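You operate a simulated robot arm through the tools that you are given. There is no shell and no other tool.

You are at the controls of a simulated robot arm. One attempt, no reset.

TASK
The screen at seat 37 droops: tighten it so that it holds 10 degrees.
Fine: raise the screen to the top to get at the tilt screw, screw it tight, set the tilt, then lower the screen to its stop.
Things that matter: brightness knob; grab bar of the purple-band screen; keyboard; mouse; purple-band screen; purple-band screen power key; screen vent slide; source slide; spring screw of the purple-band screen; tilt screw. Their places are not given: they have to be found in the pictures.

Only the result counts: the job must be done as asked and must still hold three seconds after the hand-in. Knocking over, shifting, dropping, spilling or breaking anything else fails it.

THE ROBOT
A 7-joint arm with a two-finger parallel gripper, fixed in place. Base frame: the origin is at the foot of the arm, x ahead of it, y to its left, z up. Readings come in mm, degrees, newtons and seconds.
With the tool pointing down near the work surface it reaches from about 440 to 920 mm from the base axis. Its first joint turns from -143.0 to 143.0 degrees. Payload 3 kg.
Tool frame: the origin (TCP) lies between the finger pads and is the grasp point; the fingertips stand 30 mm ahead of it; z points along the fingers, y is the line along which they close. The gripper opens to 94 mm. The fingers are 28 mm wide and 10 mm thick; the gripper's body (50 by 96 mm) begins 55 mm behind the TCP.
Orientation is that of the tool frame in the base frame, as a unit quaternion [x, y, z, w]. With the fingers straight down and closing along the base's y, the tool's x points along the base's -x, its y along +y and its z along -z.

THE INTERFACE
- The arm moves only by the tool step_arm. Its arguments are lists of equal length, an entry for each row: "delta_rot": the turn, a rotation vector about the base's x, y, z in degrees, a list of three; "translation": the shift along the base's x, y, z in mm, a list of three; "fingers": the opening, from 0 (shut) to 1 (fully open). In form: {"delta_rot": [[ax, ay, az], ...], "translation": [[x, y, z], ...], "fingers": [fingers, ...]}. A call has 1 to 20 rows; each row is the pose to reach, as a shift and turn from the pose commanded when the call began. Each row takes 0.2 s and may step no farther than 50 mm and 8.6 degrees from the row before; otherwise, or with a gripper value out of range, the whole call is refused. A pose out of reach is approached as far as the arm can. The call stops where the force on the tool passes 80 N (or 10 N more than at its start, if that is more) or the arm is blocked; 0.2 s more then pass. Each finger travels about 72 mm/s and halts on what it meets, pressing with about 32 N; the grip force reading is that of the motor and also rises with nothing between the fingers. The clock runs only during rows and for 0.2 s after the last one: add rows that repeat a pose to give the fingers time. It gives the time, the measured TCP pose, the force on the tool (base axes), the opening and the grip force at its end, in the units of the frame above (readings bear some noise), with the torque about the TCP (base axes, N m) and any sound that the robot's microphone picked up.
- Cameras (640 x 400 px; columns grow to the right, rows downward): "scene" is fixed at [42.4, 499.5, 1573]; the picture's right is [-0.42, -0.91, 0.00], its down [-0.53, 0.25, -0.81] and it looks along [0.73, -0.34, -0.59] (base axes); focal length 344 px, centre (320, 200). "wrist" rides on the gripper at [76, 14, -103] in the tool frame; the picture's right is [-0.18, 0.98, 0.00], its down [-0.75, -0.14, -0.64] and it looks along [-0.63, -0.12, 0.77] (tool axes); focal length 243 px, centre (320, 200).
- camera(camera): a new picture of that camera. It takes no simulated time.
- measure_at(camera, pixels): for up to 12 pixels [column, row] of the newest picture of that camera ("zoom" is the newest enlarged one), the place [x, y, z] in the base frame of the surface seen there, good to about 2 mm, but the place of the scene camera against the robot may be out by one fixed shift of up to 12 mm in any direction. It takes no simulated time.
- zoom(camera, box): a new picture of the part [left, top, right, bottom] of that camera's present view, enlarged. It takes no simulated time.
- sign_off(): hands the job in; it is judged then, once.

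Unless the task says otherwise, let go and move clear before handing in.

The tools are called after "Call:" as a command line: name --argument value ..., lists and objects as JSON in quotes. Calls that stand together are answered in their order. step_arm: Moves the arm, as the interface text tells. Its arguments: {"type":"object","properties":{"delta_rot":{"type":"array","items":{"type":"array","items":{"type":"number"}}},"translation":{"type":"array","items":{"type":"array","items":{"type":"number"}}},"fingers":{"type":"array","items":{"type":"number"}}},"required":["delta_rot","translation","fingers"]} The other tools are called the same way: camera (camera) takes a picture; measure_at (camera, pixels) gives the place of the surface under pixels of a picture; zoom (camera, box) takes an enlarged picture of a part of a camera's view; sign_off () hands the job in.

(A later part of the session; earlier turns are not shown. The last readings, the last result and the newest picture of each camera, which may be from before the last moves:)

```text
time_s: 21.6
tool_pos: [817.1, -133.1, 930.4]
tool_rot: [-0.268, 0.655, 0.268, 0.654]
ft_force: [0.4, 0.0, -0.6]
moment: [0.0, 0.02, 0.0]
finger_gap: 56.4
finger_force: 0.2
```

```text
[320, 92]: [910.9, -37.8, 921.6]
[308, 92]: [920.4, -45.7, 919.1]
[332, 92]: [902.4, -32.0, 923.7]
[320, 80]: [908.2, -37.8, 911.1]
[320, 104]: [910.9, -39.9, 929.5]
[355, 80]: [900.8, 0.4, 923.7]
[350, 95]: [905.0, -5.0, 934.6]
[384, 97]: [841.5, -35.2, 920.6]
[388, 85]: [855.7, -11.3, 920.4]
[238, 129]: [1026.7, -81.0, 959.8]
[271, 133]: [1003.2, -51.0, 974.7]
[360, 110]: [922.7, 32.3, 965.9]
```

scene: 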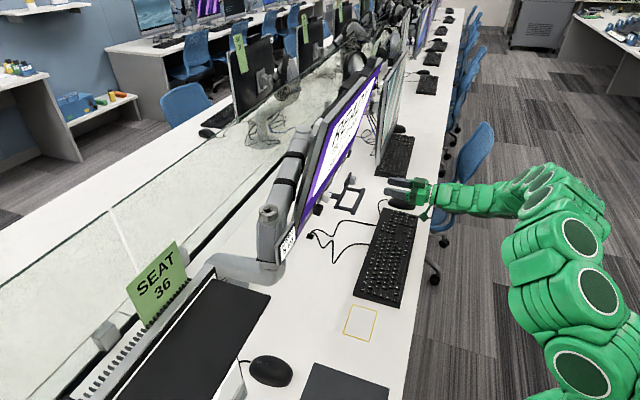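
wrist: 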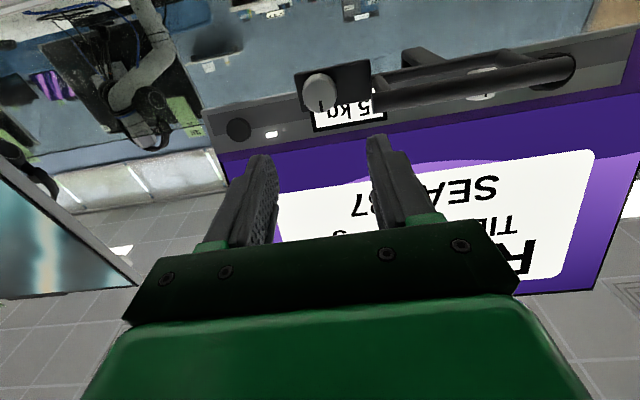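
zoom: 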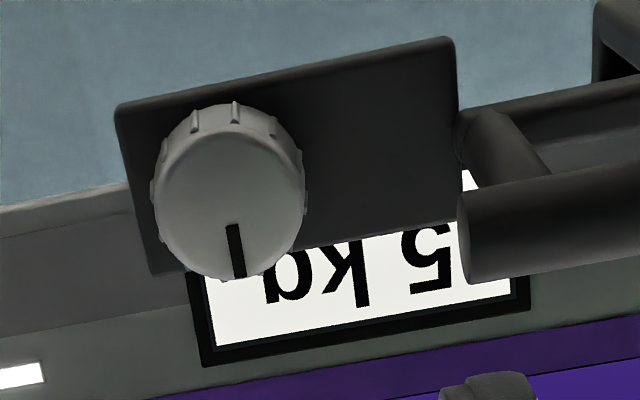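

Knob: centre about n=617 (face), t≈671, z≈922, diameter ≈32 mm, pointer straight up; plate at n≈637. I'll align and advance until the fingertips are just short of the knob's face.

Call:
step_arm --delta_rot '[[0, 0, 0], [0, 0, 0], [0, 0, 0], [0, 0, 0], [0, 0, 0], [0, 0, 0]]' --translation '[[-0.6, 0.6, -8.5], [17, 18.3, -8.5], [34.7, 36, -8.5], [52.4, 53.7, -8.5], [68.7, 70, -8.5], [68.7, 70, -8.5]]' --fingers '[0.51, 0.51, 0.51, 0.51, 0.51, 0.51]'

Call:
camera --camera "wrist"

Call:
zoom --camera "wrist" --box '[240, 100, 420, 240]'

Call:
zoom --camera "scene" --box '[300, 140, 440, 240]'

```text
time_s: 23.0
tool_pos: [884.5, -64.8, 922.6]
tool_rot: [-0.266, 0.656, 0.267, 0.654]
ft_force: [-1.0, 0.1, 0.3]
moment: [0.01, 0.0, 0.01]
finger_gap: 48.0
finger_force: 0.0
```

```text
taken
```

wrist: 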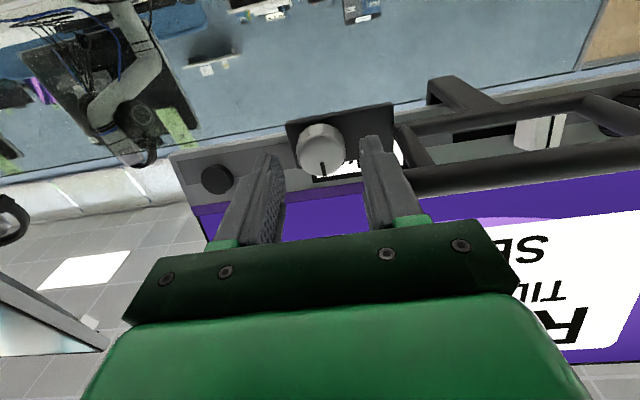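

```text
2.86 times, centred on (330, 170) of wrist
```

zoom: 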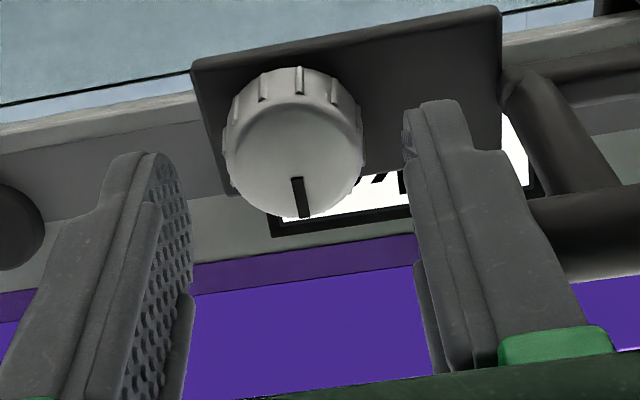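

```text
4.00 times, centred on (370, 190) of scene
```

zoom: 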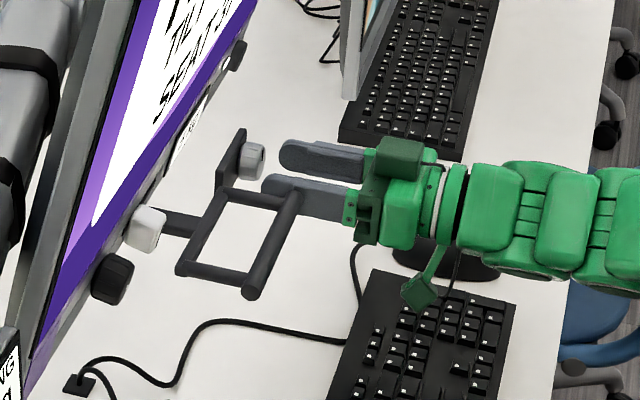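

Fingers straddle the knob sideways (left tip and right tip at rows ~160 and ~140). I'll re-measure the knob centre here.

Call:
measure_at --camera "zoom" --pixels '[[293, 140], [235, 150], [350, 135], [290, 90], [298, 205], [220, 60], [420, 60], [545, 240], [150, 160], [440, 110]]'

```text
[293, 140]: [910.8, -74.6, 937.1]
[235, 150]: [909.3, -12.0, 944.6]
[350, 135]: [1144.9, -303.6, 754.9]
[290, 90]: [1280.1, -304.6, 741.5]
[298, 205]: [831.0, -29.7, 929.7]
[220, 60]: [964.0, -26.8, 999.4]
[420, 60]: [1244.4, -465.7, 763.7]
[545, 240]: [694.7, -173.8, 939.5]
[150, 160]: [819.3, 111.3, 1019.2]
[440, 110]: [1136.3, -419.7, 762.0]
```

Those values came from the scene zoom (the newest); I'll use direct wrist pixels instead.

Call:
measure_at --camera "wrist" --pixels '[[320.5, 149], [301, 152], [340, 148], [320, 135], [322, 171], [300, 125], [365, 115], [370, 140], [270, 160], [405, 180]]'

```text
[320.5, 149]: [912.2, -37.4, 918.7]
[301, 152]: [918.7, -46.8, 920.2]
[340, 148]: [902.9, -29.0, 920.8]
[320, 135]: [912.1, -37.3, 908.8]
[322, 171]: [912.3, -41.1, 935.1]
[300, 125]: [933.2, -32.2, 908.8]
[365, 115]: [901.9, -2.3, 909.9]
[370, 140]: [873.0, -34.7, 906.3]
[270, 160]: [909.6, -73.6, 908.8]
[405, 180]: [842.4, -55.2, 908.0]
```

Knob centre t≈671, z≈921.5 matches the tool axis. I'll advance 22 mm and close on the knob.

Call:
step_arm --delta_rot '[[0, 0, 0], [0, 0, 0], [0, 0, 0], [0, 0, 0], [0, 0, 0], [0, 0, 0], [0, 0, 0]]' --translation '[[5, 5, -0.5], [10, 10, -1], [15.8, 15.8, -1], [15.8, 15.8, -1], [15.8, 15.8, -1], [15.8, 15.8, -1], [15.8, 15.8, -1]]' --fingers '[0.51, 0.51, 0.51, 0.4, 0.2, 0, 0]'

Call:
zoom --camera "wrist" --box '[240, 100, 420, 240]'

```text
time_s: 24.6
tool_pos: [901.1, -47.5, 921.6]
tool_rot: [-0.267, 0.656, 0.268, 0.654]
ft_force: [2.8, 1.3, 4.8]
moment: [0.1, -0.12, -0.09]
finger_gap: 32.9
finger_force: 45.0
```

```text
2.86 times, centred on (330, 170) of wrist
```

zoom: 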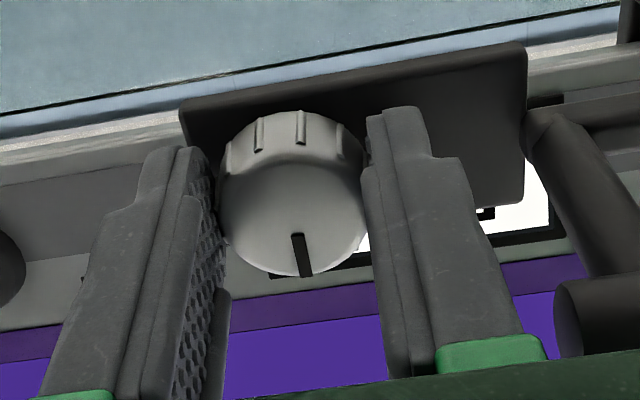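

Knob gripped at 32.9 mm. I'll turn it clockwise (as seen by the user, +n axis) by 40° and watch torque and pointer.

Call:
step_arm --delta_rot '[[5.66, 5.66, 0], [11.3, 11.3, 0], [17, 17, 0], [22.6, 22.6, 0], [28.3, 28.3, 0]]' --translation '[[0, 0, 0], [0, 0, 0], [0, 0, 0], [0, 0, 0], [0, 0, 0]]' --fingers '[0, 0, 0, 0, 0]'

Call:
zoom --camera "wrist" --box '[240, 100, 420, 240]'

Call:
zoom --camera "scene" --box '[280, 80, 440, 240]'

```text
time_s: 25.8
tool_pos: [900.1, -46.0, 921.8]
tool_rot: [-0.029, 0.71, 0.476, 0.519]
ft_force: [-46.8, 6.8, 2.2]
moment: [0.19, -0.38, 1.35]
finger_gap: 33.3
finger_force: 45.3
```

```text
2.86 times, centred on (330, 170) of wrist
```

zoom: 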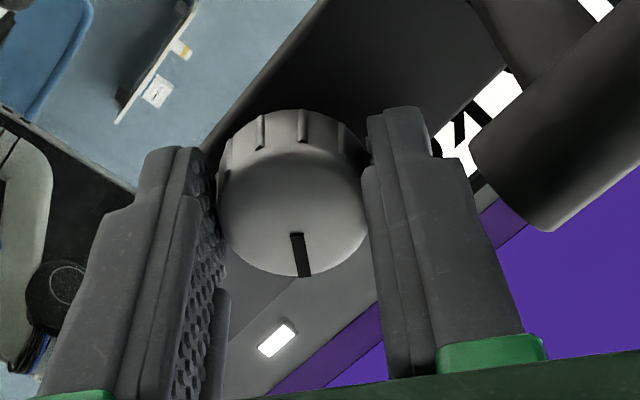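

```text
2.50 times, centred on (360, 160) of scene
```

zoom: 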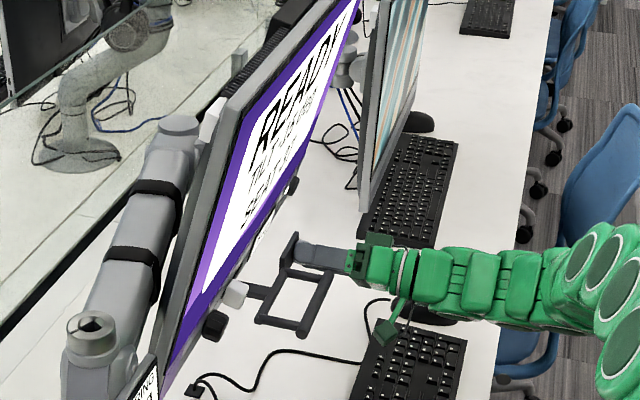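

The knob turns with the gripper (pointer fixed between fingers) at low torque, with some side force (≈38 N toward −t). I'll shift slightly to relieve it and turn a further 48°.

Call:
step_arm --delta_rot '[[5.66, 5.66, 0], [11.3, 11.3, 0], [17, 17, 0], [22.6, 22.6, 0], [28.3, 28.3, 0], [33.9, 33.9, 0]]' --translation '[[-1, 0.4, 0], [-2.1, 0.7, 0], [-2.1, 0.7, 0], [-2.1, 0.7, 0], [-2.1, 0.7, 0], [-2.1, 0.7, 0]]' --fingers '[0, 0, 0, 0, 0, 0]'

Call:
zoom --camera "wrist" --box '[240, 100, 420, 240]'

```text
time_s: 27.2
tool_pos: [900.1, -47.3, 922.4]
tool_rot: [0.261, 0.661, 0.646, 0.278]
ft_force: [18.5, 21.3, 6.3]
moment: [0.14, -0.11, 0.19]
finger_gap: 33.5
finger_force: 45.0
```

```text
2.86 times, centred on (330, 170) of wrist
```

zoom: 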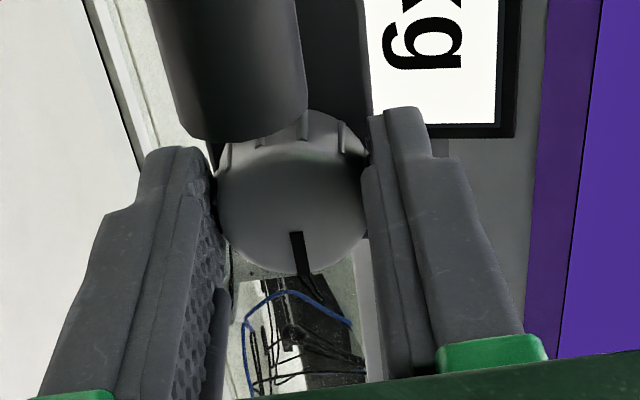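

Pointer still locked with the fingers after ~88°. I'll continue clockwise another 56°, following the slight inward pull.

Call:
step_arm --delta_rot '[[5.66, 5.66, 0], [11.3, 11.3, 0], [17, 17, 0], [22.6, 22.6, 0], [28.3, 28.3, 0], [33.9, 33.9, 0], [39.6, 39.6, 0]]' --translation '[[0.5, 0.5, 0], [0.7, 0.7, 0], [0.7, 0.7, 0], [0.7, 0.7, 0], [0.7, 0.7, 0], [0.7, 0.7, 0], [0.7, 0.7, 0]]' --fingers '[0, 0, 0, 0, 0, 0, 0]'

Call:
zoom --camera "wrist" --box '[240, 100, 420, 240]'

Call:
camera --camera "scene"

```text
time_s: 28.8
tool_pos: [899.6, -47.2, 921.0]
tool_rot: [0.538, 0.461, 0.703, -0.06]
ft_force: [19.1, 6.4, 5.3]
moment: [0.05, -0.09, -0.5]
finger_gap: 33.1
finger_force: 44.7
```

```text
2.86 times, centred on (330, 170) of wrist
```

zoom: 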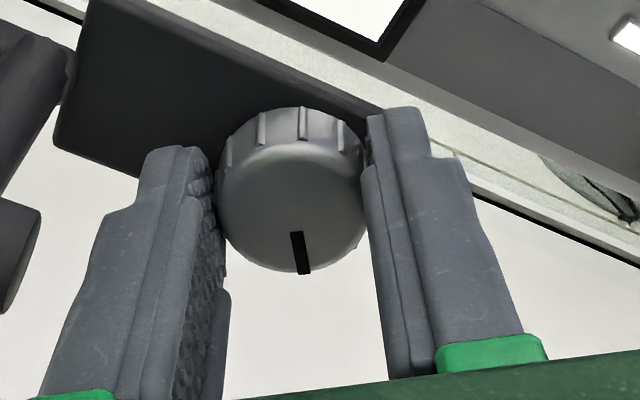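

```text
taken
```

scene: 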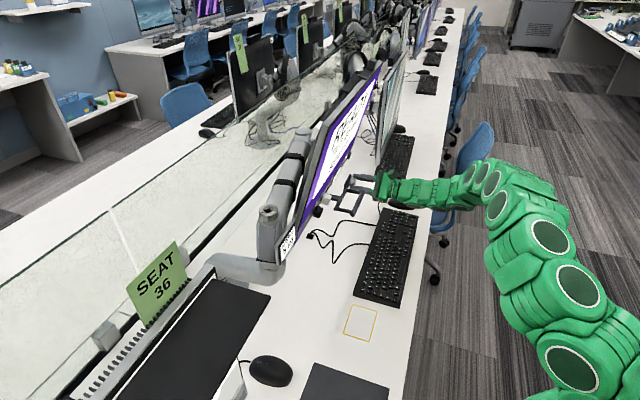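

Total 144° and torque is still near zero. I'll keep turning clockwise, watching for wrist limits.

Call:
step_arm --delta_rot '[[5.66, 5.66, 0], [11.3, 11.3, 0], [17, 17, 0], [22.6, 22.6, 0], [28.3, 28.3, 0], [33.9, 33.9, 0]]' --translation '[[0.3, 0.3, 0], [0.3, 0.3, 0], [0.3, 0.3, 0], [0.3, 0.3, 0], [0.3, 0.3, 0], [0.3, 0.3, 0]]' --fingers '[0, 0, 0, 0, 0, 0]'

Call:
zoom --camera "wrist" --box '[240, 100, 420, 240]'

```text
time_s: 30.2
tool_pos: [900.7, -50.0, 923.1]
tool_rot: [0.676, 0.199, 0.623, -0.339]
ft_force: [41.6, -37.9, 5.6]
moment: [-0.53, -0.34, -1.55]
finger_gap: 32.3
finger_force: 45.4
```

```text
2.86 times, centred on (330, 170) of wrist
```

zoom: 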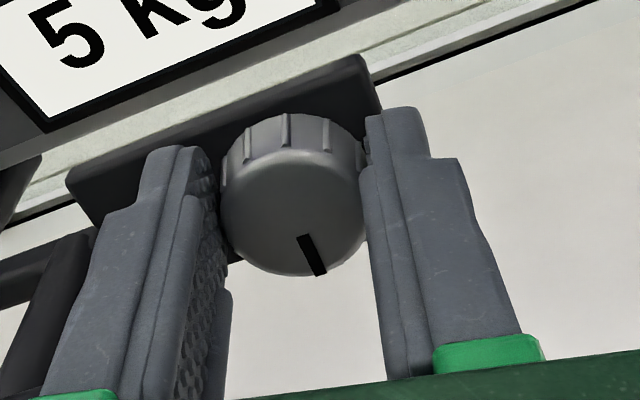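

The pointer has now shifted ~15–20° relative to the fingers and the torque jumped, so the knob may have hit its tight end near 175–180°. I'll release, wind back 64°, and re-grip to test it.

Call:
step_arm --delta_rot '[[0, 0, 0], [0, 0, 0], [0, 0, 0], [-5.66, -5.66, 0], [-11.3, -11.3, 0], [-17, -17, 0], [-22.6, -22.6, 0], [-28.3, -28.3, 0], [-33.9, -33.9, 0], [-39.6, -39.6, 0], [-45.2, -45.2, 0], [-45.2, -45.2, 0]]' --translation '[[0, 0, 0], [0, 0, 0], [0, 0, 0], [0, 0, 0], [0, 0, 0], [0, 0, 0], [0, 0, 0], [0, 0, 0], [0, 0, 0], [0, 0, 0], [0, 0, 0], [0, 0, 0]]' --fingers '[0.4, 0.51, 0.51, 0.51, 0.51, 0.51, 0.51, 0.51, 0.51, 0.51, 0.51, 0.51]'

Call:
camera --camera "wrist"

Call:
zoom --camera "wrist" --box '[240, 100, 420, 240]'

```text
time_s: 32.8
tool_pos: [899.9, -46.7, 920.2]
tool_rot: [0.468, 0.533, 0.704, 0.039]
ft_force: [-0.5, -0.1, -0.9]
moment: [0.01, 0.02, 0.04]
finger_gap: 47.9
finger_force: 0.1
```

```text
taken
```

wrist: 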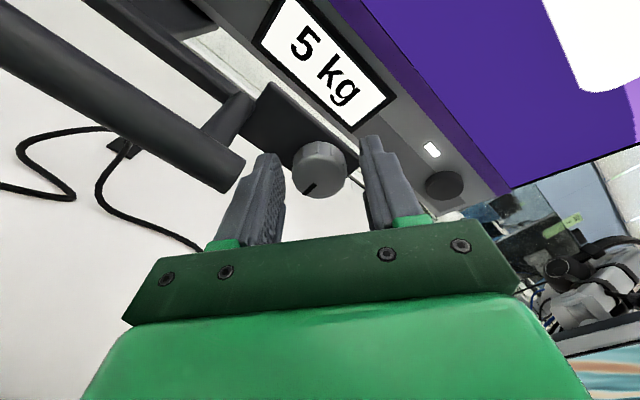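

```text
2.86 times, centred on (330, 170) of wrist
```

zoom: 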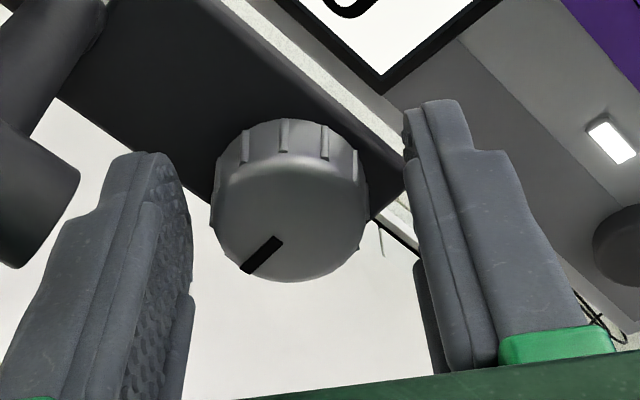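

The knob stayed in place. I'll re-grip and turn clockwise again in small steps to see whether it still moves or is tight.

Call:
step_arm --delta_rot '[[0, 0, 0], [0, 0, 0], [0, 0, 0], [0, 0, 0], [5.66, 5.66, 0], [11.3, 11.3, 0]]' --translation '[[0, 0, 0], [0, 0, 0], [0, 0, 0], [0, 0, 0], [0, 0, 0], [0, 0, 0]]' --fingers '[0.3, 0.1, 0, 0, 0, 0]'

Call:
zoom --camera "wrist" --box '[240, 100, 420, 240]'

```text
time_s: 34.2
tool_pos: [900.7, -46.9, 921.0]
tool_rot: [0.536, 0.463, 0.704, -0.059]
ft_force: [4.0, 3.0, -1.2]
moment: [-0.78, -0.39, -0.11]
finger_gap: 32.6
finger_force: 44.8
```

```text
2.86 times, centred on (330, 170) of wrist
```

zoom: 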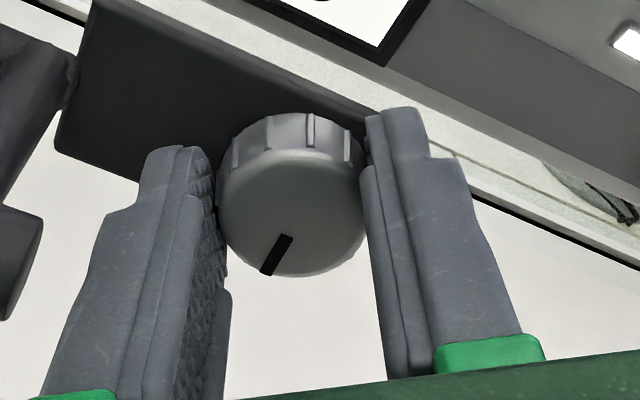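

The pointer slid back relative to the fingers (knob stays at ~180° from its start) with ~0.8 N·m resistance. I'll push another 24° to confirm it is at its tight end.

Call:
step_arm --delta_rot '[[5.66, 5.66, 0], [11.3, 11.3, 0], [17, 17, 0]]' --translation '[[0, 0, 0], [0, 0, 0], [0, 0, 0]]' --fingers '[0, 0, 0]'

Call:
zoom --camera "wrist" --box '[240, 100, 420, 240]'

Call:
zoom --camera "scene" --box '[280, 80, 440, 240]'

```text
time_s: 35.0
tool_pos: [901.0, -47.2, 921.3]
tool_rot: [0.62, 0.339, 0.677, -0.206]
ft_force: [1.3, -16.8, 5.9]
moment: [-0.32, -0.69, -0.46]
finger_gap: 32.5
finger_force: 45.0
```

```text
2.86 times, centred on (330, 170) of wrist
```

zoom: 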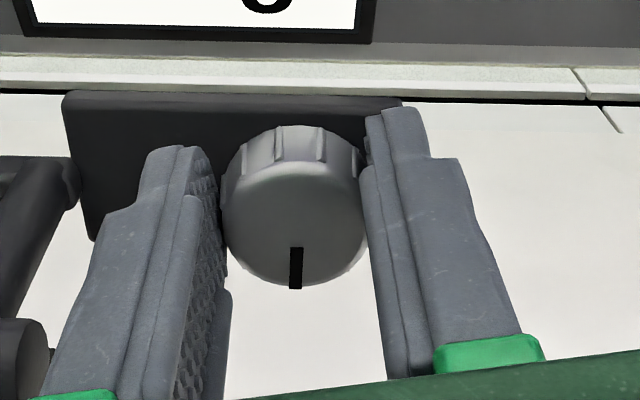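

```text
2.50 times, centred on (360, 160) of scene
```

zoom: 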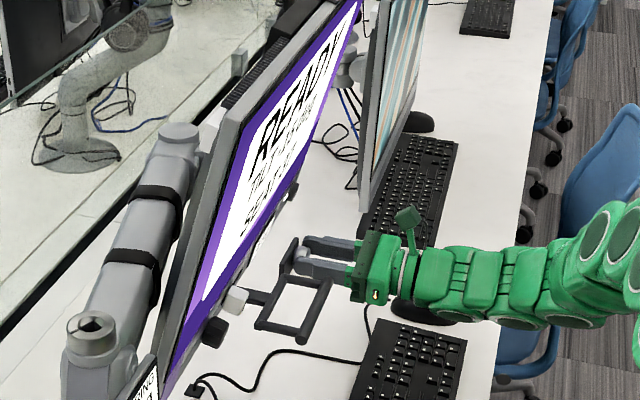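

The pointer now points straight down and doesn't move any further: the knob is at its tight end (0.7–0.8 N·m, pads slipping). I'll open and back straight out.

Call:
step_arm --delta_rot '[[0, 0, 0], [0, 0, 0], [0, 0, 0], [0, 0, 0], [0, 0, 0], [0, 0, 0], [0, 0, 0], [0, 0, 0]]' --translation '[[0, 0, 0], [0, 0, 0], [0, 0, 0], [-7, -7, 0], [-25, -25, 0], [-50, -50, 0], [-75, -75, 0], [-95, -95, 0]]' --fingers '[0.4, 0.51, 0.51, 0.51, 0.51, 0.51, 0.51, 0.51]'

Call:
camera --camera "wrist"

Call:
camera --camera "scene"

```text
time_s: 36.8
tool_pos: [802.9, -141.5, 920.6]
tool_rot: [0.62, 0.339, 0.677, -0.205]
ft_force: [0.2, -0.3, 0.7]
moment: [-0.02, 0.07, -0.03]
finger_gap: 48.0
finger_force: 0.1
```

```text
taken
```

wrist: 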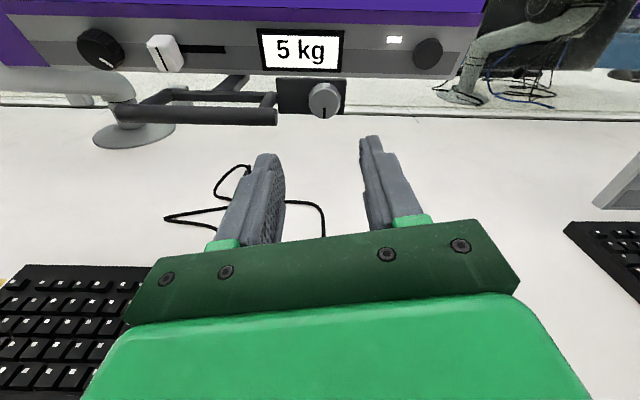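

```text
taken
```

scene: 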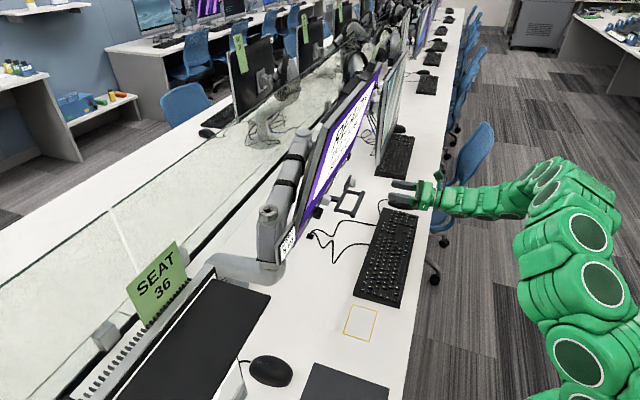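

Right-side-up view shows the knob pointer at 6 o'clock and all other controls untouched. I'll measure the raised screen's plane and edges from the scene camera for the tilt push.

Call:
zoom --camera "scene" --box '[270, 60, 400, 240]'

Call:
measure_at --camera "scene" --pixels '[[330, 125], [318, 180], [307, 212], [352, 108], [345, 148], [340, 110], [326, 122], [300, 215], [378, 75], [370, 90], [333, 145], [325, 195]]'

```text
2.22 times, centred on (335, 150) of scene
```

zoom: 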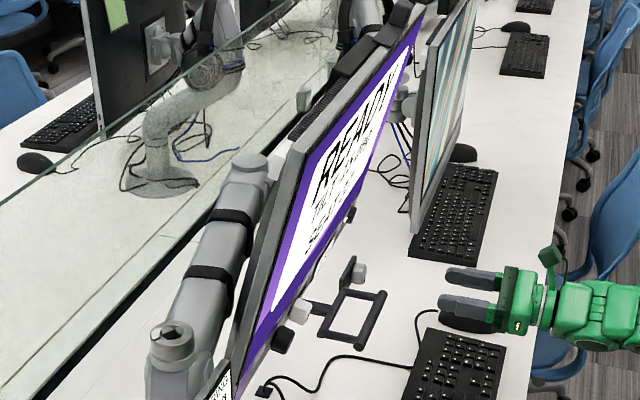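

```text
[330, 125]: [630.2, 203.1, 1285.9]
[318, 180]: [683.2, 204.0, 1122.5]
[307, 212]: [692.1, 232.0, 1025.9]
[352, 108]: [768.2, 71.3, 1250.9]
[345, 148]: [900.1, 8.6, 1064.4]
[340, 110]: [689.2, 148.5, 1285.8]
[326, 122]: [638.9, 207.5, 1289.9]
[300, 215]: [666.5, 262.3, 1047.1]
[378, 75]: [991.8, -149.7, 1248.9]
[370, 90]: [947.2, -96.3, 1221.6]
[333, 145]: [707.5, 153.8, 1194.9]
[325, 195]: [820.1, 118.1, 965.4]
```

The face plane (in wrist coordinates) is n≈591 at the top edge z≈1290 and the hinge is around z≈1128. I'll close the fingers and raise the tool to z≈1275, t≈545, well in front of the screen's top.

Call:
step_arm --delta_rot '[[0, 0, 0], [0, 0, 0], [0, 0, 0], [0, 0, 0], [0, 0, 0], [0, 0, 0], [0, 0, 0], [0, 0, 0], [0, 0, 0], [0, 0, 0], [0, 0, 0]]' --translation '[[-10, 7.4, 35.4], [-20, 14.9, 70.9], [-30, 22.3, 106], [-40, 29.8, 142], [-50, 37.2, 177], [-60, 44.6, 213], [-70, 52, 248], [-79, 59.5, 283.5], [-89, 67, 319], [-99.3, 74.4, 354.4], [-99.3, 74.4, 354.4]]' --fingers '[0.4, 0.2, 0, 0, 0, 0, 0, 0, 0, 0, 0]'

Call:
camera --camera "wrist"

Call:
camera --camera "scene"

```text
time_s: 39.2
tool_pos: [706.8, -66.9, 1275.6]
tool_rot: [0.62, 0.34, 0.677, -0.206]
ft_force: [0.2, 0.8, 0.5]
moment: [0.0, 0.0, -0.02]
finger_gap: 0.1
finger_force: 31.9
```

```text
taken
```

wrist: 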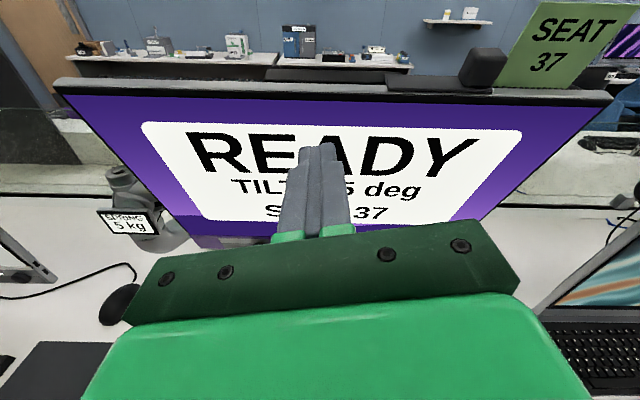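

```text
taken
```

scene: 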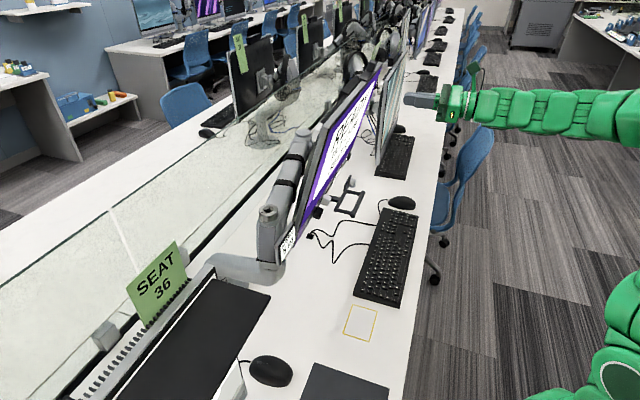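

The wrist view reads the display nicely. I'll measure the face at the contact region (320,110), corners and lower parts.

Call:
measure_at --camera "wrist" --pixels '[[320, 103], [320, 115], [110, 95], [590, 103], [190, 215], [470, 205], [320, 92], [350, 105], [65, 85], [482, 68], [300, 75], [370, 80]]'

```text
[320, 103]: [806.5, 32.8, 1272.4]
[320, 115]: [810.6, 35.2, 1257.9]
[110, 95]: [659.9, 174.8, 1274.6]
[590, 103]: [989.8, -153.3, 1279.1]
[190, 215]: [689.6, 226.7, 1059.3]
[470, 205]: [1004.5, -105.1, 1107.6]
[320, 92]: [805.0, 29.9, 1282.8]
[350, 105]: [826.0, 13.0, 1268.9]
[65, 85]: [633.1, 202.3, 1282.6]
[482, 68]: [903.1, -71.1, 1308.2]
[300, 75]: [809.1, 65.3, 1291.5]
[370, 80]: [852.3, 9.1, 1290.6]
```

Face centre at z≈1268 is n≈595, so contact comes at TCP n≈561. I'll approach to about 10 mm short of the face at z≈1267.

Call:
step_arm --delta_rot '[[0, 0, 0], [0, 0, 0], [0, 0, 0], [0, 0, 0], [0, 0, 0]]' --translation '[[17, 17, -8.6], [35, 35, -8.6], [52, 52, -8.6], [69, 69, -8.6], [69, 69, -8.6]]' --fingers '[0, 0, 0, 0, 0]'

Call:
camera --camera "wrist"

Call:
camera --camera "scene"

```text
time_s: 40.4
tool_pos: [774.6, 3.5, 1265.8]
tool_rot: [0.62, 0.34, 0.677, -0.205]
ft_force: [-0.2, 0.2, -0.7]
moment: [0.0, -0.01, 0.0]
finger_gap: 0.0
finger_force: 31.9
```

```text
taken
```

wrist: 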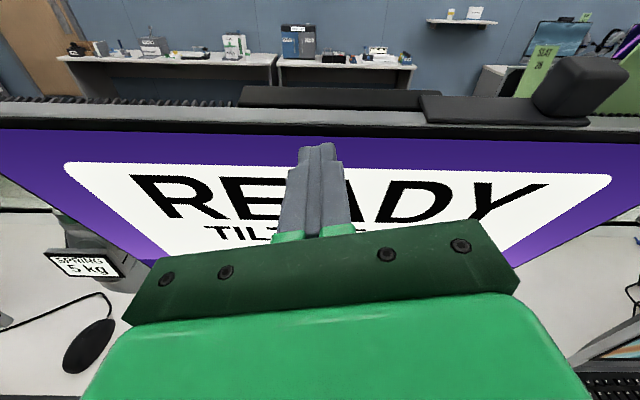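

```text
taken
```

scene: 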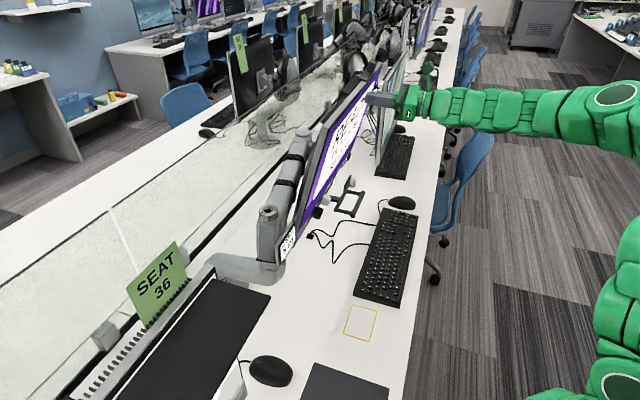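

Fingertips point at the purple top border in the middle. I'll push gently +25 mm (about 14 mm past contact) and read the force.

Call:
step_arm --delta_rot '[[0, 0, 0], [0, 0, 0], [0, 0, 0], [0, 0, 0], [0, 0, 0], [0, 0, 0]]' --translation '[[3.5, 3.5, 0], [7, 7, 0], [10, 10, 0], [13, 13, 0], [15.5, 15.5, 0], [17.7, 17.7, 0]]' --fingers '[0, 0, 0, 0, 0, 0]'

Call:
camera --camera "wrist"

Call:
camera --camera "scene"

```text
time_s: 41.8
tool_pos: [793.0, 19.8, 1265.1]
tool_rot: [0.62, 0.338, 0.677, -0.205]
ft_force: [-2.5, -10.1, 4.4]
moment: [0.21, -0.12, -0.17]
finger_gap: 0.1
finger_force: 31.9
```

```text
taken
```

wrist: 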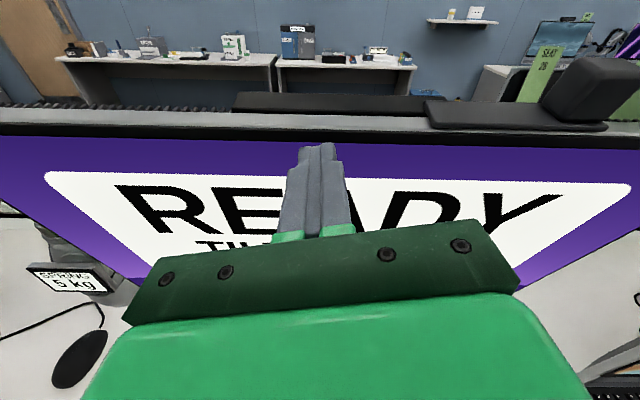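

```text
taken
```

scene: 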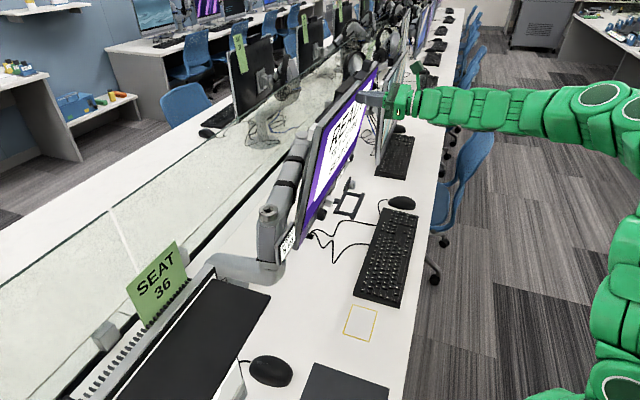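

Only ~9 N of push-back, and the picture suggests the screen is tilting. I'll measure its plane now from the scene camera.

Call:
measure_at --camera "scene" --pixels '[[332, 125], [318, 180], [310, 205], [345, 108], [345, 148], [338, 150], [326, 190], [333, 145]]'

Call:
zoom --camera "scene" --box '[290, 60, 400, 240]'

```text
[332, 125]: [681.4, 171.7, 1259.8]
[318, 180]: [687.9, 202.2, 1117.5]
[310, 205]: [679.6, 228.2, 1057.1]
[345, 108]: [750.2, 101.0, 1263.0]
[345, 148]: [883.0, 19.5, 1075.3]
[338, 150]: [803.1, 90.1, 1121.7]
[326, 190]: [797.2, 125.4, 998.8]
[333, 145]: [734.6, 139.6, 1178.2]
```

```text
2.22 times, centred on (345, 150) of scene
```

zoom: 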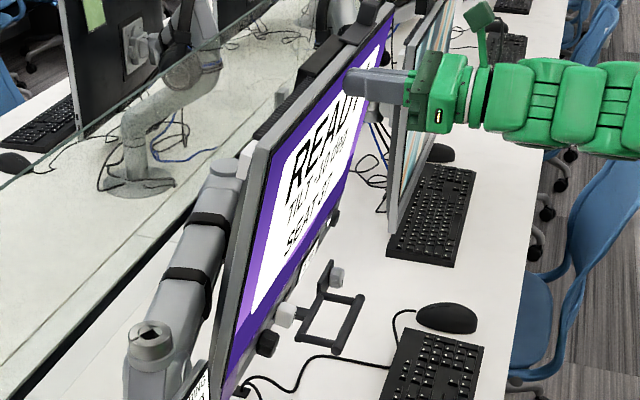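

The lean has reduced to about −11°, so pushing works with little force. I'll push another 38 mm in small rows.

Call:
step_arm --delta_rot '[[0, 0, 0], [0, 0, 0], [0, 0, 0], [0, 0, 0], [0, 0, 0], [0, 0, 0], [0, 0, 0], [0, 0, 0], [0, 0, 0]]' --translation '[[3, 3, 0], [6, 6, 0], [9, 9, 0], [12, 12, 0], [15, 15, 0], [18, 18, 0], [21, 21, 0], [24, 24, 0], [27, 27, 0]]' --fingers '[0, 0, 0, 0, 0, 0, 0, 0, 0]'

Call:
camera --camera "wrist"

Call:
camera --camera "scene"

Call:
zoom --camera "scene" --box '[290, 60, 400, 240]'

```text
time_s: 43.8
tool_pos: [817.6, 47.2, 1265.8]
tool_rot: [0.62, 0.339, 0.677, -0.205]
ft_force: [-1.9, -8.7, 4.6]
moment: [-0.04, -0.07, -0.22]
finger_gap: 0.0
finger_force: 31.9
```

```text
taken
```

wrist: 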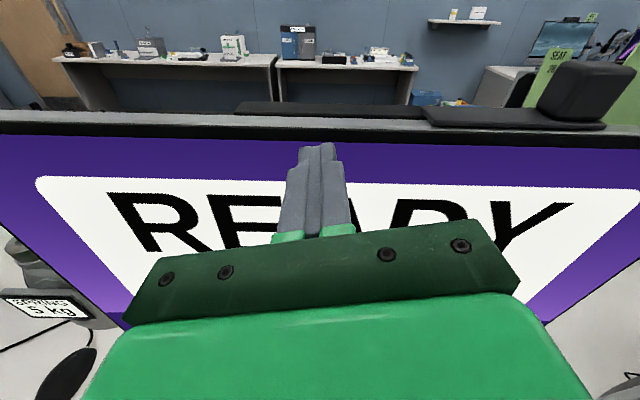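

```text
taken
```

scene: 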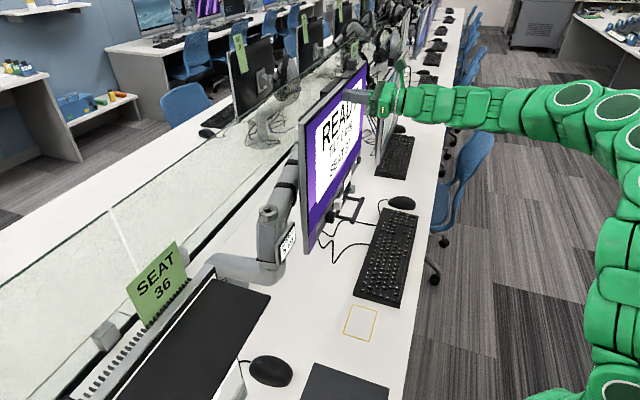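

```text
2.22 times, centred on (345, 150) of scene
```

zoom: 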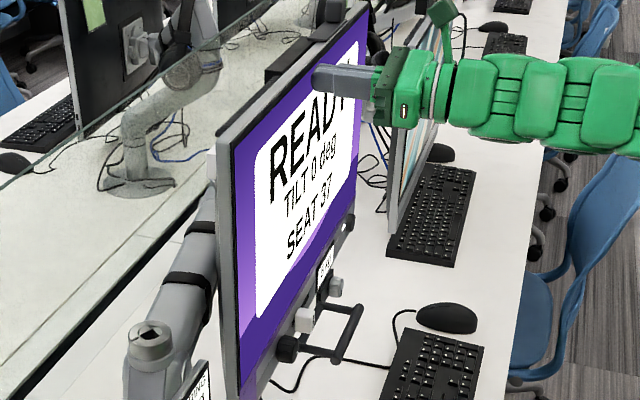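

The display now reads "TILT 0 deg" and is live. I'll push another ~18 mm, then read again.

Call:
step_arm --delta_rot '[[0, 0, 0], [0, 0, 0], [0, 0, 0], [0, 0, 0], [0, 0, 0]]' --translation '[[3, 3, 0], [6, 6, 0], [9, 9, 0], [12, 12, 0], [13, 13, 0]]' --fingers '[0, 0, 0, 0, 0]'

Call:
zoom --camera "scene" --box '[290, 60, 400, 240]'

```text
time_s: 45.0
tool_pos: [832.2, 59.4, 1267.1]
tool_rot: [0.62, 0.339, 0.677, -0.206]
ft_force: [-8.1, -5.5, 4.6]
moment: [0.08, -0.08, 0.06]
finger_gap: 0.2
finger_force: 32.6
```

```text
2.22 times, centred on (345, 150) of scene
```

zoom: 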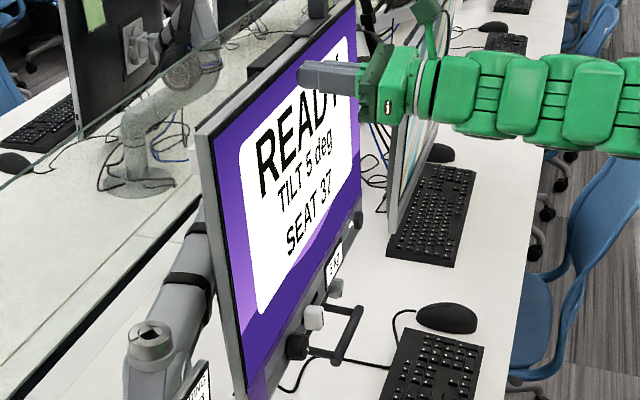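

"TILT 5 deg". I'll push another 14 mm.

Call:
step_arm --delta_rot '[[0, 0, 0], [0, 0, 0], [0, 0, 0], [0, 0, 0], [0, 0, 0]]' --translation '[[2.5, 2.5, 0], [5, 5, 0], [7.5, 7.5, 0], [9.9, 9.9, 0], [9.9, 9.9, 0]]' --fingers '[0, 0, 0, 0, 0]'

Call:
zoom --camera "scene" --box '[290, 60, 400, 240]'

```text
time_s: 46.2
tool_pos: [842.8, 69.4, 1266.7]
tool_rot: [0.62, 0.339, 0.677, -0.205]
ft_force: [-2.6, -7.6, 4.3]
moment: [-0.02, -0.05, -0.1]
finger_gap: 0.0
finger_force: 32.2
```

```text
2.22 times, centred on (345, 150) of scene
```

zoom: 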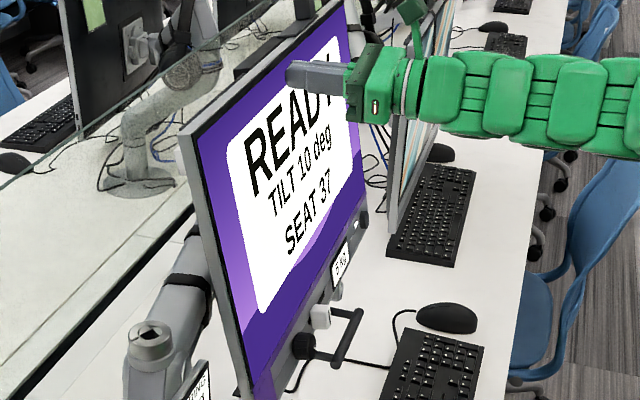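

It reads "TILT 10 deg". I'll back the fingers off 120 mm and watch whether it holds.

Call:
step_arm --delta_rot '[[0, 0, 0], [0, 0, 0], [0, 0, 0], [0, 0, 0], [0, 0, 0], [0, 0, 0]]' --translation '[[-5, -5, 0], [-20, -20, 0], [-45, -45, 0], [-70, -70, 0], [-95, -95, 0], [-120, -120, 0]]' --fingers '[0, 0, 0, 0, 0, 0]'

Call:
camera --camera "wrist"

Call:
zoom --camera "scene" --box '[290, 60, 400, 240]'

```text
time_s: 47.6
tool_pos: [720.6, -49.8, 1266.5]
tool_rot: [0.619, 0.34, 0.677, -0.206]
ft_force: [-0.5, 0.5, -0.2]
moment: [0.0, -0.01, -0.01]
finger_gap: 0.1
finger_force: 32.3
```

```text
taken
```

wrist: 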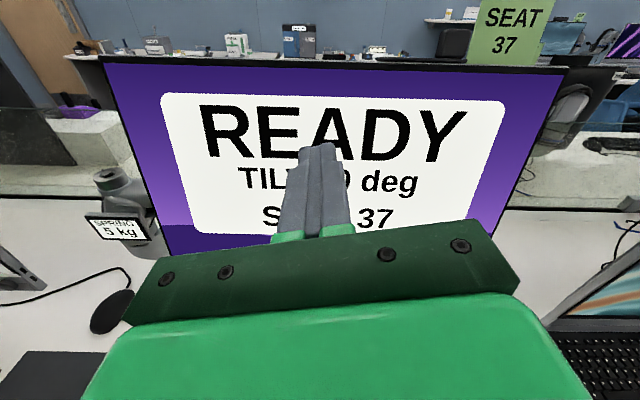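

```text
2.22 times, centred on (345, 150) of scene
```

zoom: 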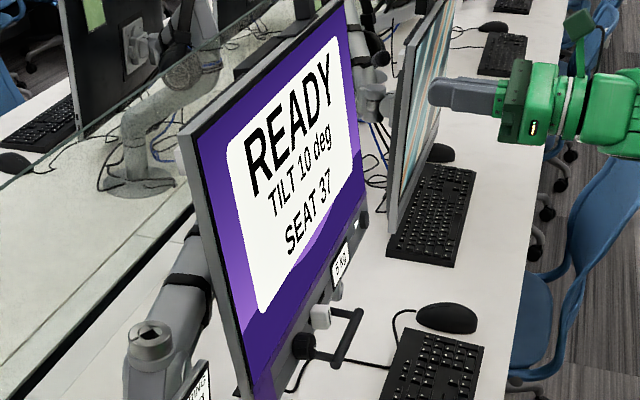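

It holds at "TILT 10 deg" with the hand off. I'll check the angle more finely from measured points on the face.

Call:
measure_at --camera "wrist" --pixels '[[130, 75], [320, 78], [540, 80], [180, 235], [250, 80], [200, 235], [480, 215], [490, 195], [170, 200], [400, 78], [130, 90], [530, 110]]'

Call:
measure_at --camera "scene" --pixels '[[290, 125], [345, 70], [310, 220], [360, 150], [300, 105], [315, 215], [330, 80], [335, 200]]'

```text
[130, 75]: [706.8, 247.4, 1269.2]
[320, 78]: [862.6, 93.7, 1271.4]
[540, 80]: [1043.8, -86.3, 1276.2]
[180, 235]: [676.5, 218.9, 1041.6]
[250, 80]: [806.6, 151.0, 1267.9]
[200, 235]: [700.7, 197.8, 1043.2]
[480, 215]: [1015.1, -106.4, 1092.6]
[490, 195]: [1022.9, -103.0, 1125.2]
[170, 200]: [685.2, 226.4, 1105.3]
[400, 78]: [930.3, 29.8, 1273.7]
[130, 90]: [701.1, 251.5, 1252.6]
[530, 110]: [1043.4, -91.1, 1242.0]
```

```text
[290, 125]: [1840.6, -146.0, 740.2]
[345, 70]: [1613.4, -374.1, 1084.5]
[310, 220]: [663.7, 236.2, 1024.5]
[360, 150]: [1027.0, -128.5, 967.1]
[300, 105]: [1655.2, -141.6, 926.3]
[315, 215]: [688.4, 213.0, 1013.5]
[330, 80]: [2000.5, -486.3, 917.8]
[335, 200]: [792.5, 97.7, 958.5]
```

Measured slope gives about 10.4°, consistent with the display. Now I'll return to the 45° grasp orientation in front of the bar (the same backed-off pose as before).

Call:
step_arm --delta_rot '[[-7.15, -2.31, 2.77], [-14.3, -4.62, 5.55], [-21.5, -6.93, 8.32], [-28.6, -9.24, 11.1], [-35.8, -11.5, 13.9], [-42.9, -13.9, 16.6], [-50.1, -16.2, 19.4], [-57.2, -18.5, 22.2], [-64.4, -20.8, 25], [-71.5, -23.1, 27.7], [-78.7, -25.4, 30.5], [-78.7, -25.4, 30.5]]' --translation '[[-20, -22, 0], [-20, -24, -20], [-20, -24, -45], [-20, -24, -70], [-20, -24, -95], [-20, -24, -120], [-20, -24, -145], [-15, -24, -165], [-10, -24, -185], [-5, -24, -205], [-4, -23.6, -219.7], [-4, -23.6, -219.7]]' --fingers '[0.1, 0.2, 0.3, 0.4, 0.4, 0.4, 0.4, 0.4, 0.4, 0.4, 0.4, 0.4]'

Call:
camera --camera "wrist"

Call:
camera --camera "scene"

```text
time_s: 50.2
tool_pos: [717.1, -73.7, 1047.5]
tool_rot: [0.355, 0.855, 0.35, 0.143]
ft_force: [-0.7, 0.3, 0.1]
moment: [0.01, 0.0, 0.02]
finger_gap: 37.5
finger_force: 0.0
```

```text
taken
```

wrist: 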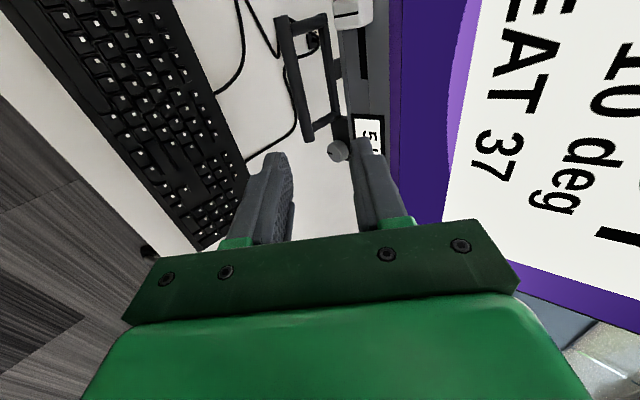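

```text
taken
```

scene: 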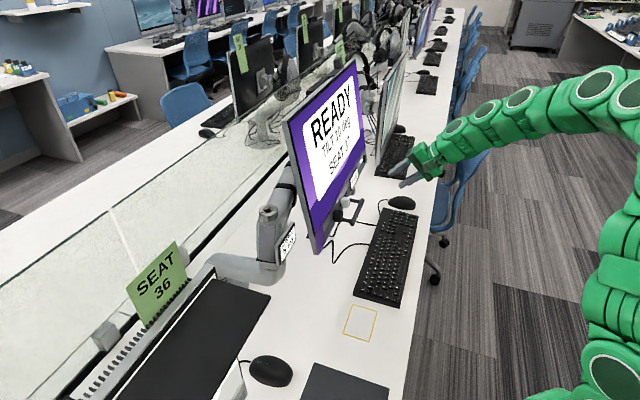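

The bar frame appears displaced compared with before (rod now (280,20)–(310,140), knob visible at (338,150)), so it tilts with the screen. I'll measure its new location.

Call:
measure_at --camera "wrist" --pixels '[[295, 75], [290, 75], [301, 80], [310, 140], [282, 25], [335, 70], [331, 70], [325, 130], [338, 150], [302, 22], [346, 130], [357, 70]]'

Call:
zoom --camera "wrist" --box '[250, 0, 410, 180]'

Call:
zoom --camera "scene" --box '[300, 160, 400, 260]'

```text
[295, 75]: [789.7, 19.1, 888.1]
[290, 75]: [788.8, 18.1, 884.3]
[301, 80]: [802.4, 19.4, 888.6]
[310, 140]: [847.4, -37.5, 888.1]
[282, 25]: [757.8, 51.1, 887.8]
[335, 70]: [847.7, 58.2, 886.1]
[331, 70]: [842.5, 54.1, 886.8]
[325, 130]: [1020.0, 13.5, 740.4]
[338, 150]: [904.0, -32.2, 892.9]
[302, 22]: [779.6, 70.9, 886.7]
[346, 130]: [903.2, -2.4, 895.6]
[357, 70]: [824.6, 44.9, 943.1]
```

```text
2.22 times, centred on (330, 90) of wrist
```

zoom: 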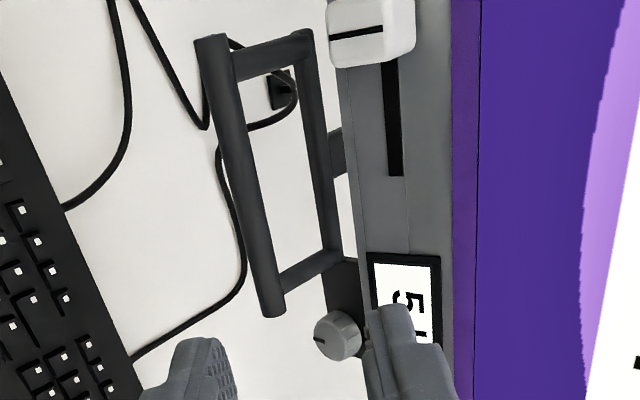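

```text
4.00 times, centred on (350, 210) of scene
```

zoom: 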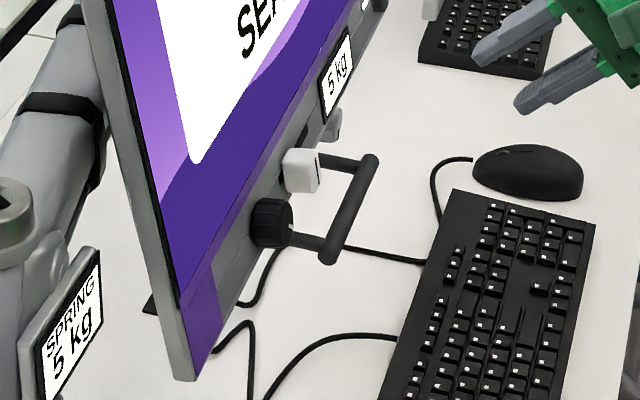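

The frame is still level but the carriage has sunk ~46 mm (rod surface now z≈888), likely dragged down during the push. I'll wait a second and re-measure to see if it is still drifting.

Call:
step_arm --delta_rot '[[0, 0, 0], [0, 0, 0], [0, 0, 0], [0, 0, 0], [0, 0, 0]]' --translation '[[0, 0, 0], [0, 0, 0], [0, 0, 0], [0, 0, 0], [0, 0, 0]]' --fingers '[0.4, 0.4, 0.4, 0.4, 0.4]'

Call:
camera --camera "wrist"

Call:
measure_at --camera "wrist" --pixels '[[295, 75], [290, 75], [301, 80], [310, 140], [282, 25], [335, 70], [331, 70], [338, 150], [302, 22], [346, 130]]'

```text
time_s: 51.4
tool_pos: [718.5, -74.5, 1048.0]
tool_rot: [0.356, 0.854, 0.35, 0.143]
ft_force: [1.1, 0.4, 0.1]
moment: [0.0, -0.02, 0.0]
finger_gap: 37.5
finger_force: 0.2
```

```text
taken
```

wrist: 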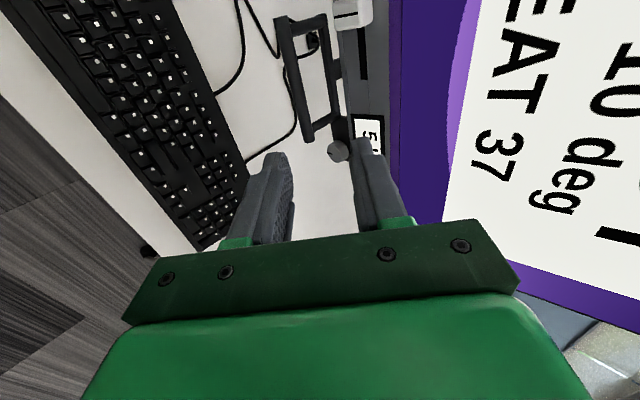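

```text
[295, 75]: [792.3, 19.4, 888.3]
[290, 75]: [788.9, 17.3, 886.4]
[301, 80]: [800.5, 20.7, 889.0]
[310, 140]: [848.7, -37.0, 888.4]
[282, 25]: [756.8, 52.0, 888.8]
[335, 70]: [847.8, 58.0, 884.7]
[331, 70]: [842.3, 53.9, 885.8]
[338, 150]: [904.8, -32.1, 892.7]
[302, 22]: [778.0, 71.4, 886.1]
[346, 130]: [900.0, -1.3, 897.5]
```

It is stationary (rod centre ≈ n 577, z 881) and the display still says 10 deg. I'll approach the bar along the 45° line again.

Call:
step_arm --delta_rot '[[0, 0, 0], [0, 0, 0], [0, 0, 0], [0, 0, 0], [0, 0, 0], [0, 0, 0], [0, 0, 0], [0, 0, 0]]' --translation '[[0, 0, -25], [0, 0, -45], [20, 20, -73], [40, 40, -101.5], [60, 60, -130], [73, 73, -148], [81, 81, -160], [81, 81, -160]]' --fingers '[0.4, 0.4, 0.4, 0.4, 0.4, 0.4, 0.4, 0.4]'

Call:
camera --camera "wrist"

Call:
zoom --camera "scene" --box '[280, 150, 420, 260]'

```text
time_s: 53.2
tool_pos: [796.8, 6.5, 885.7]
tool_rot: [0.356, 0.855, 0.351, 0.141]
ft_force: [-0.9, 0.5, -0.6]
moment: [0.03, -0.04, 0.0]
finger_gap: 37.6
finger_force: 0.0
```

```text
taken
```

wrist: 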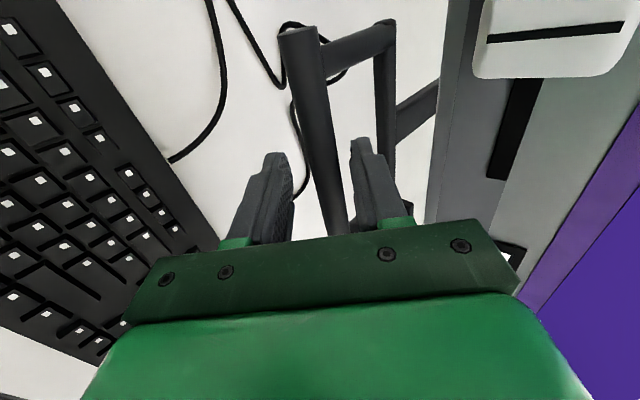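

```text
3.64 times, centred on (350, 205) of scene
```

zoom: 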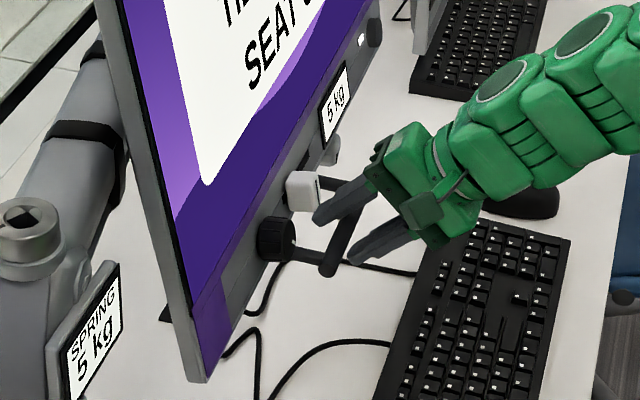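

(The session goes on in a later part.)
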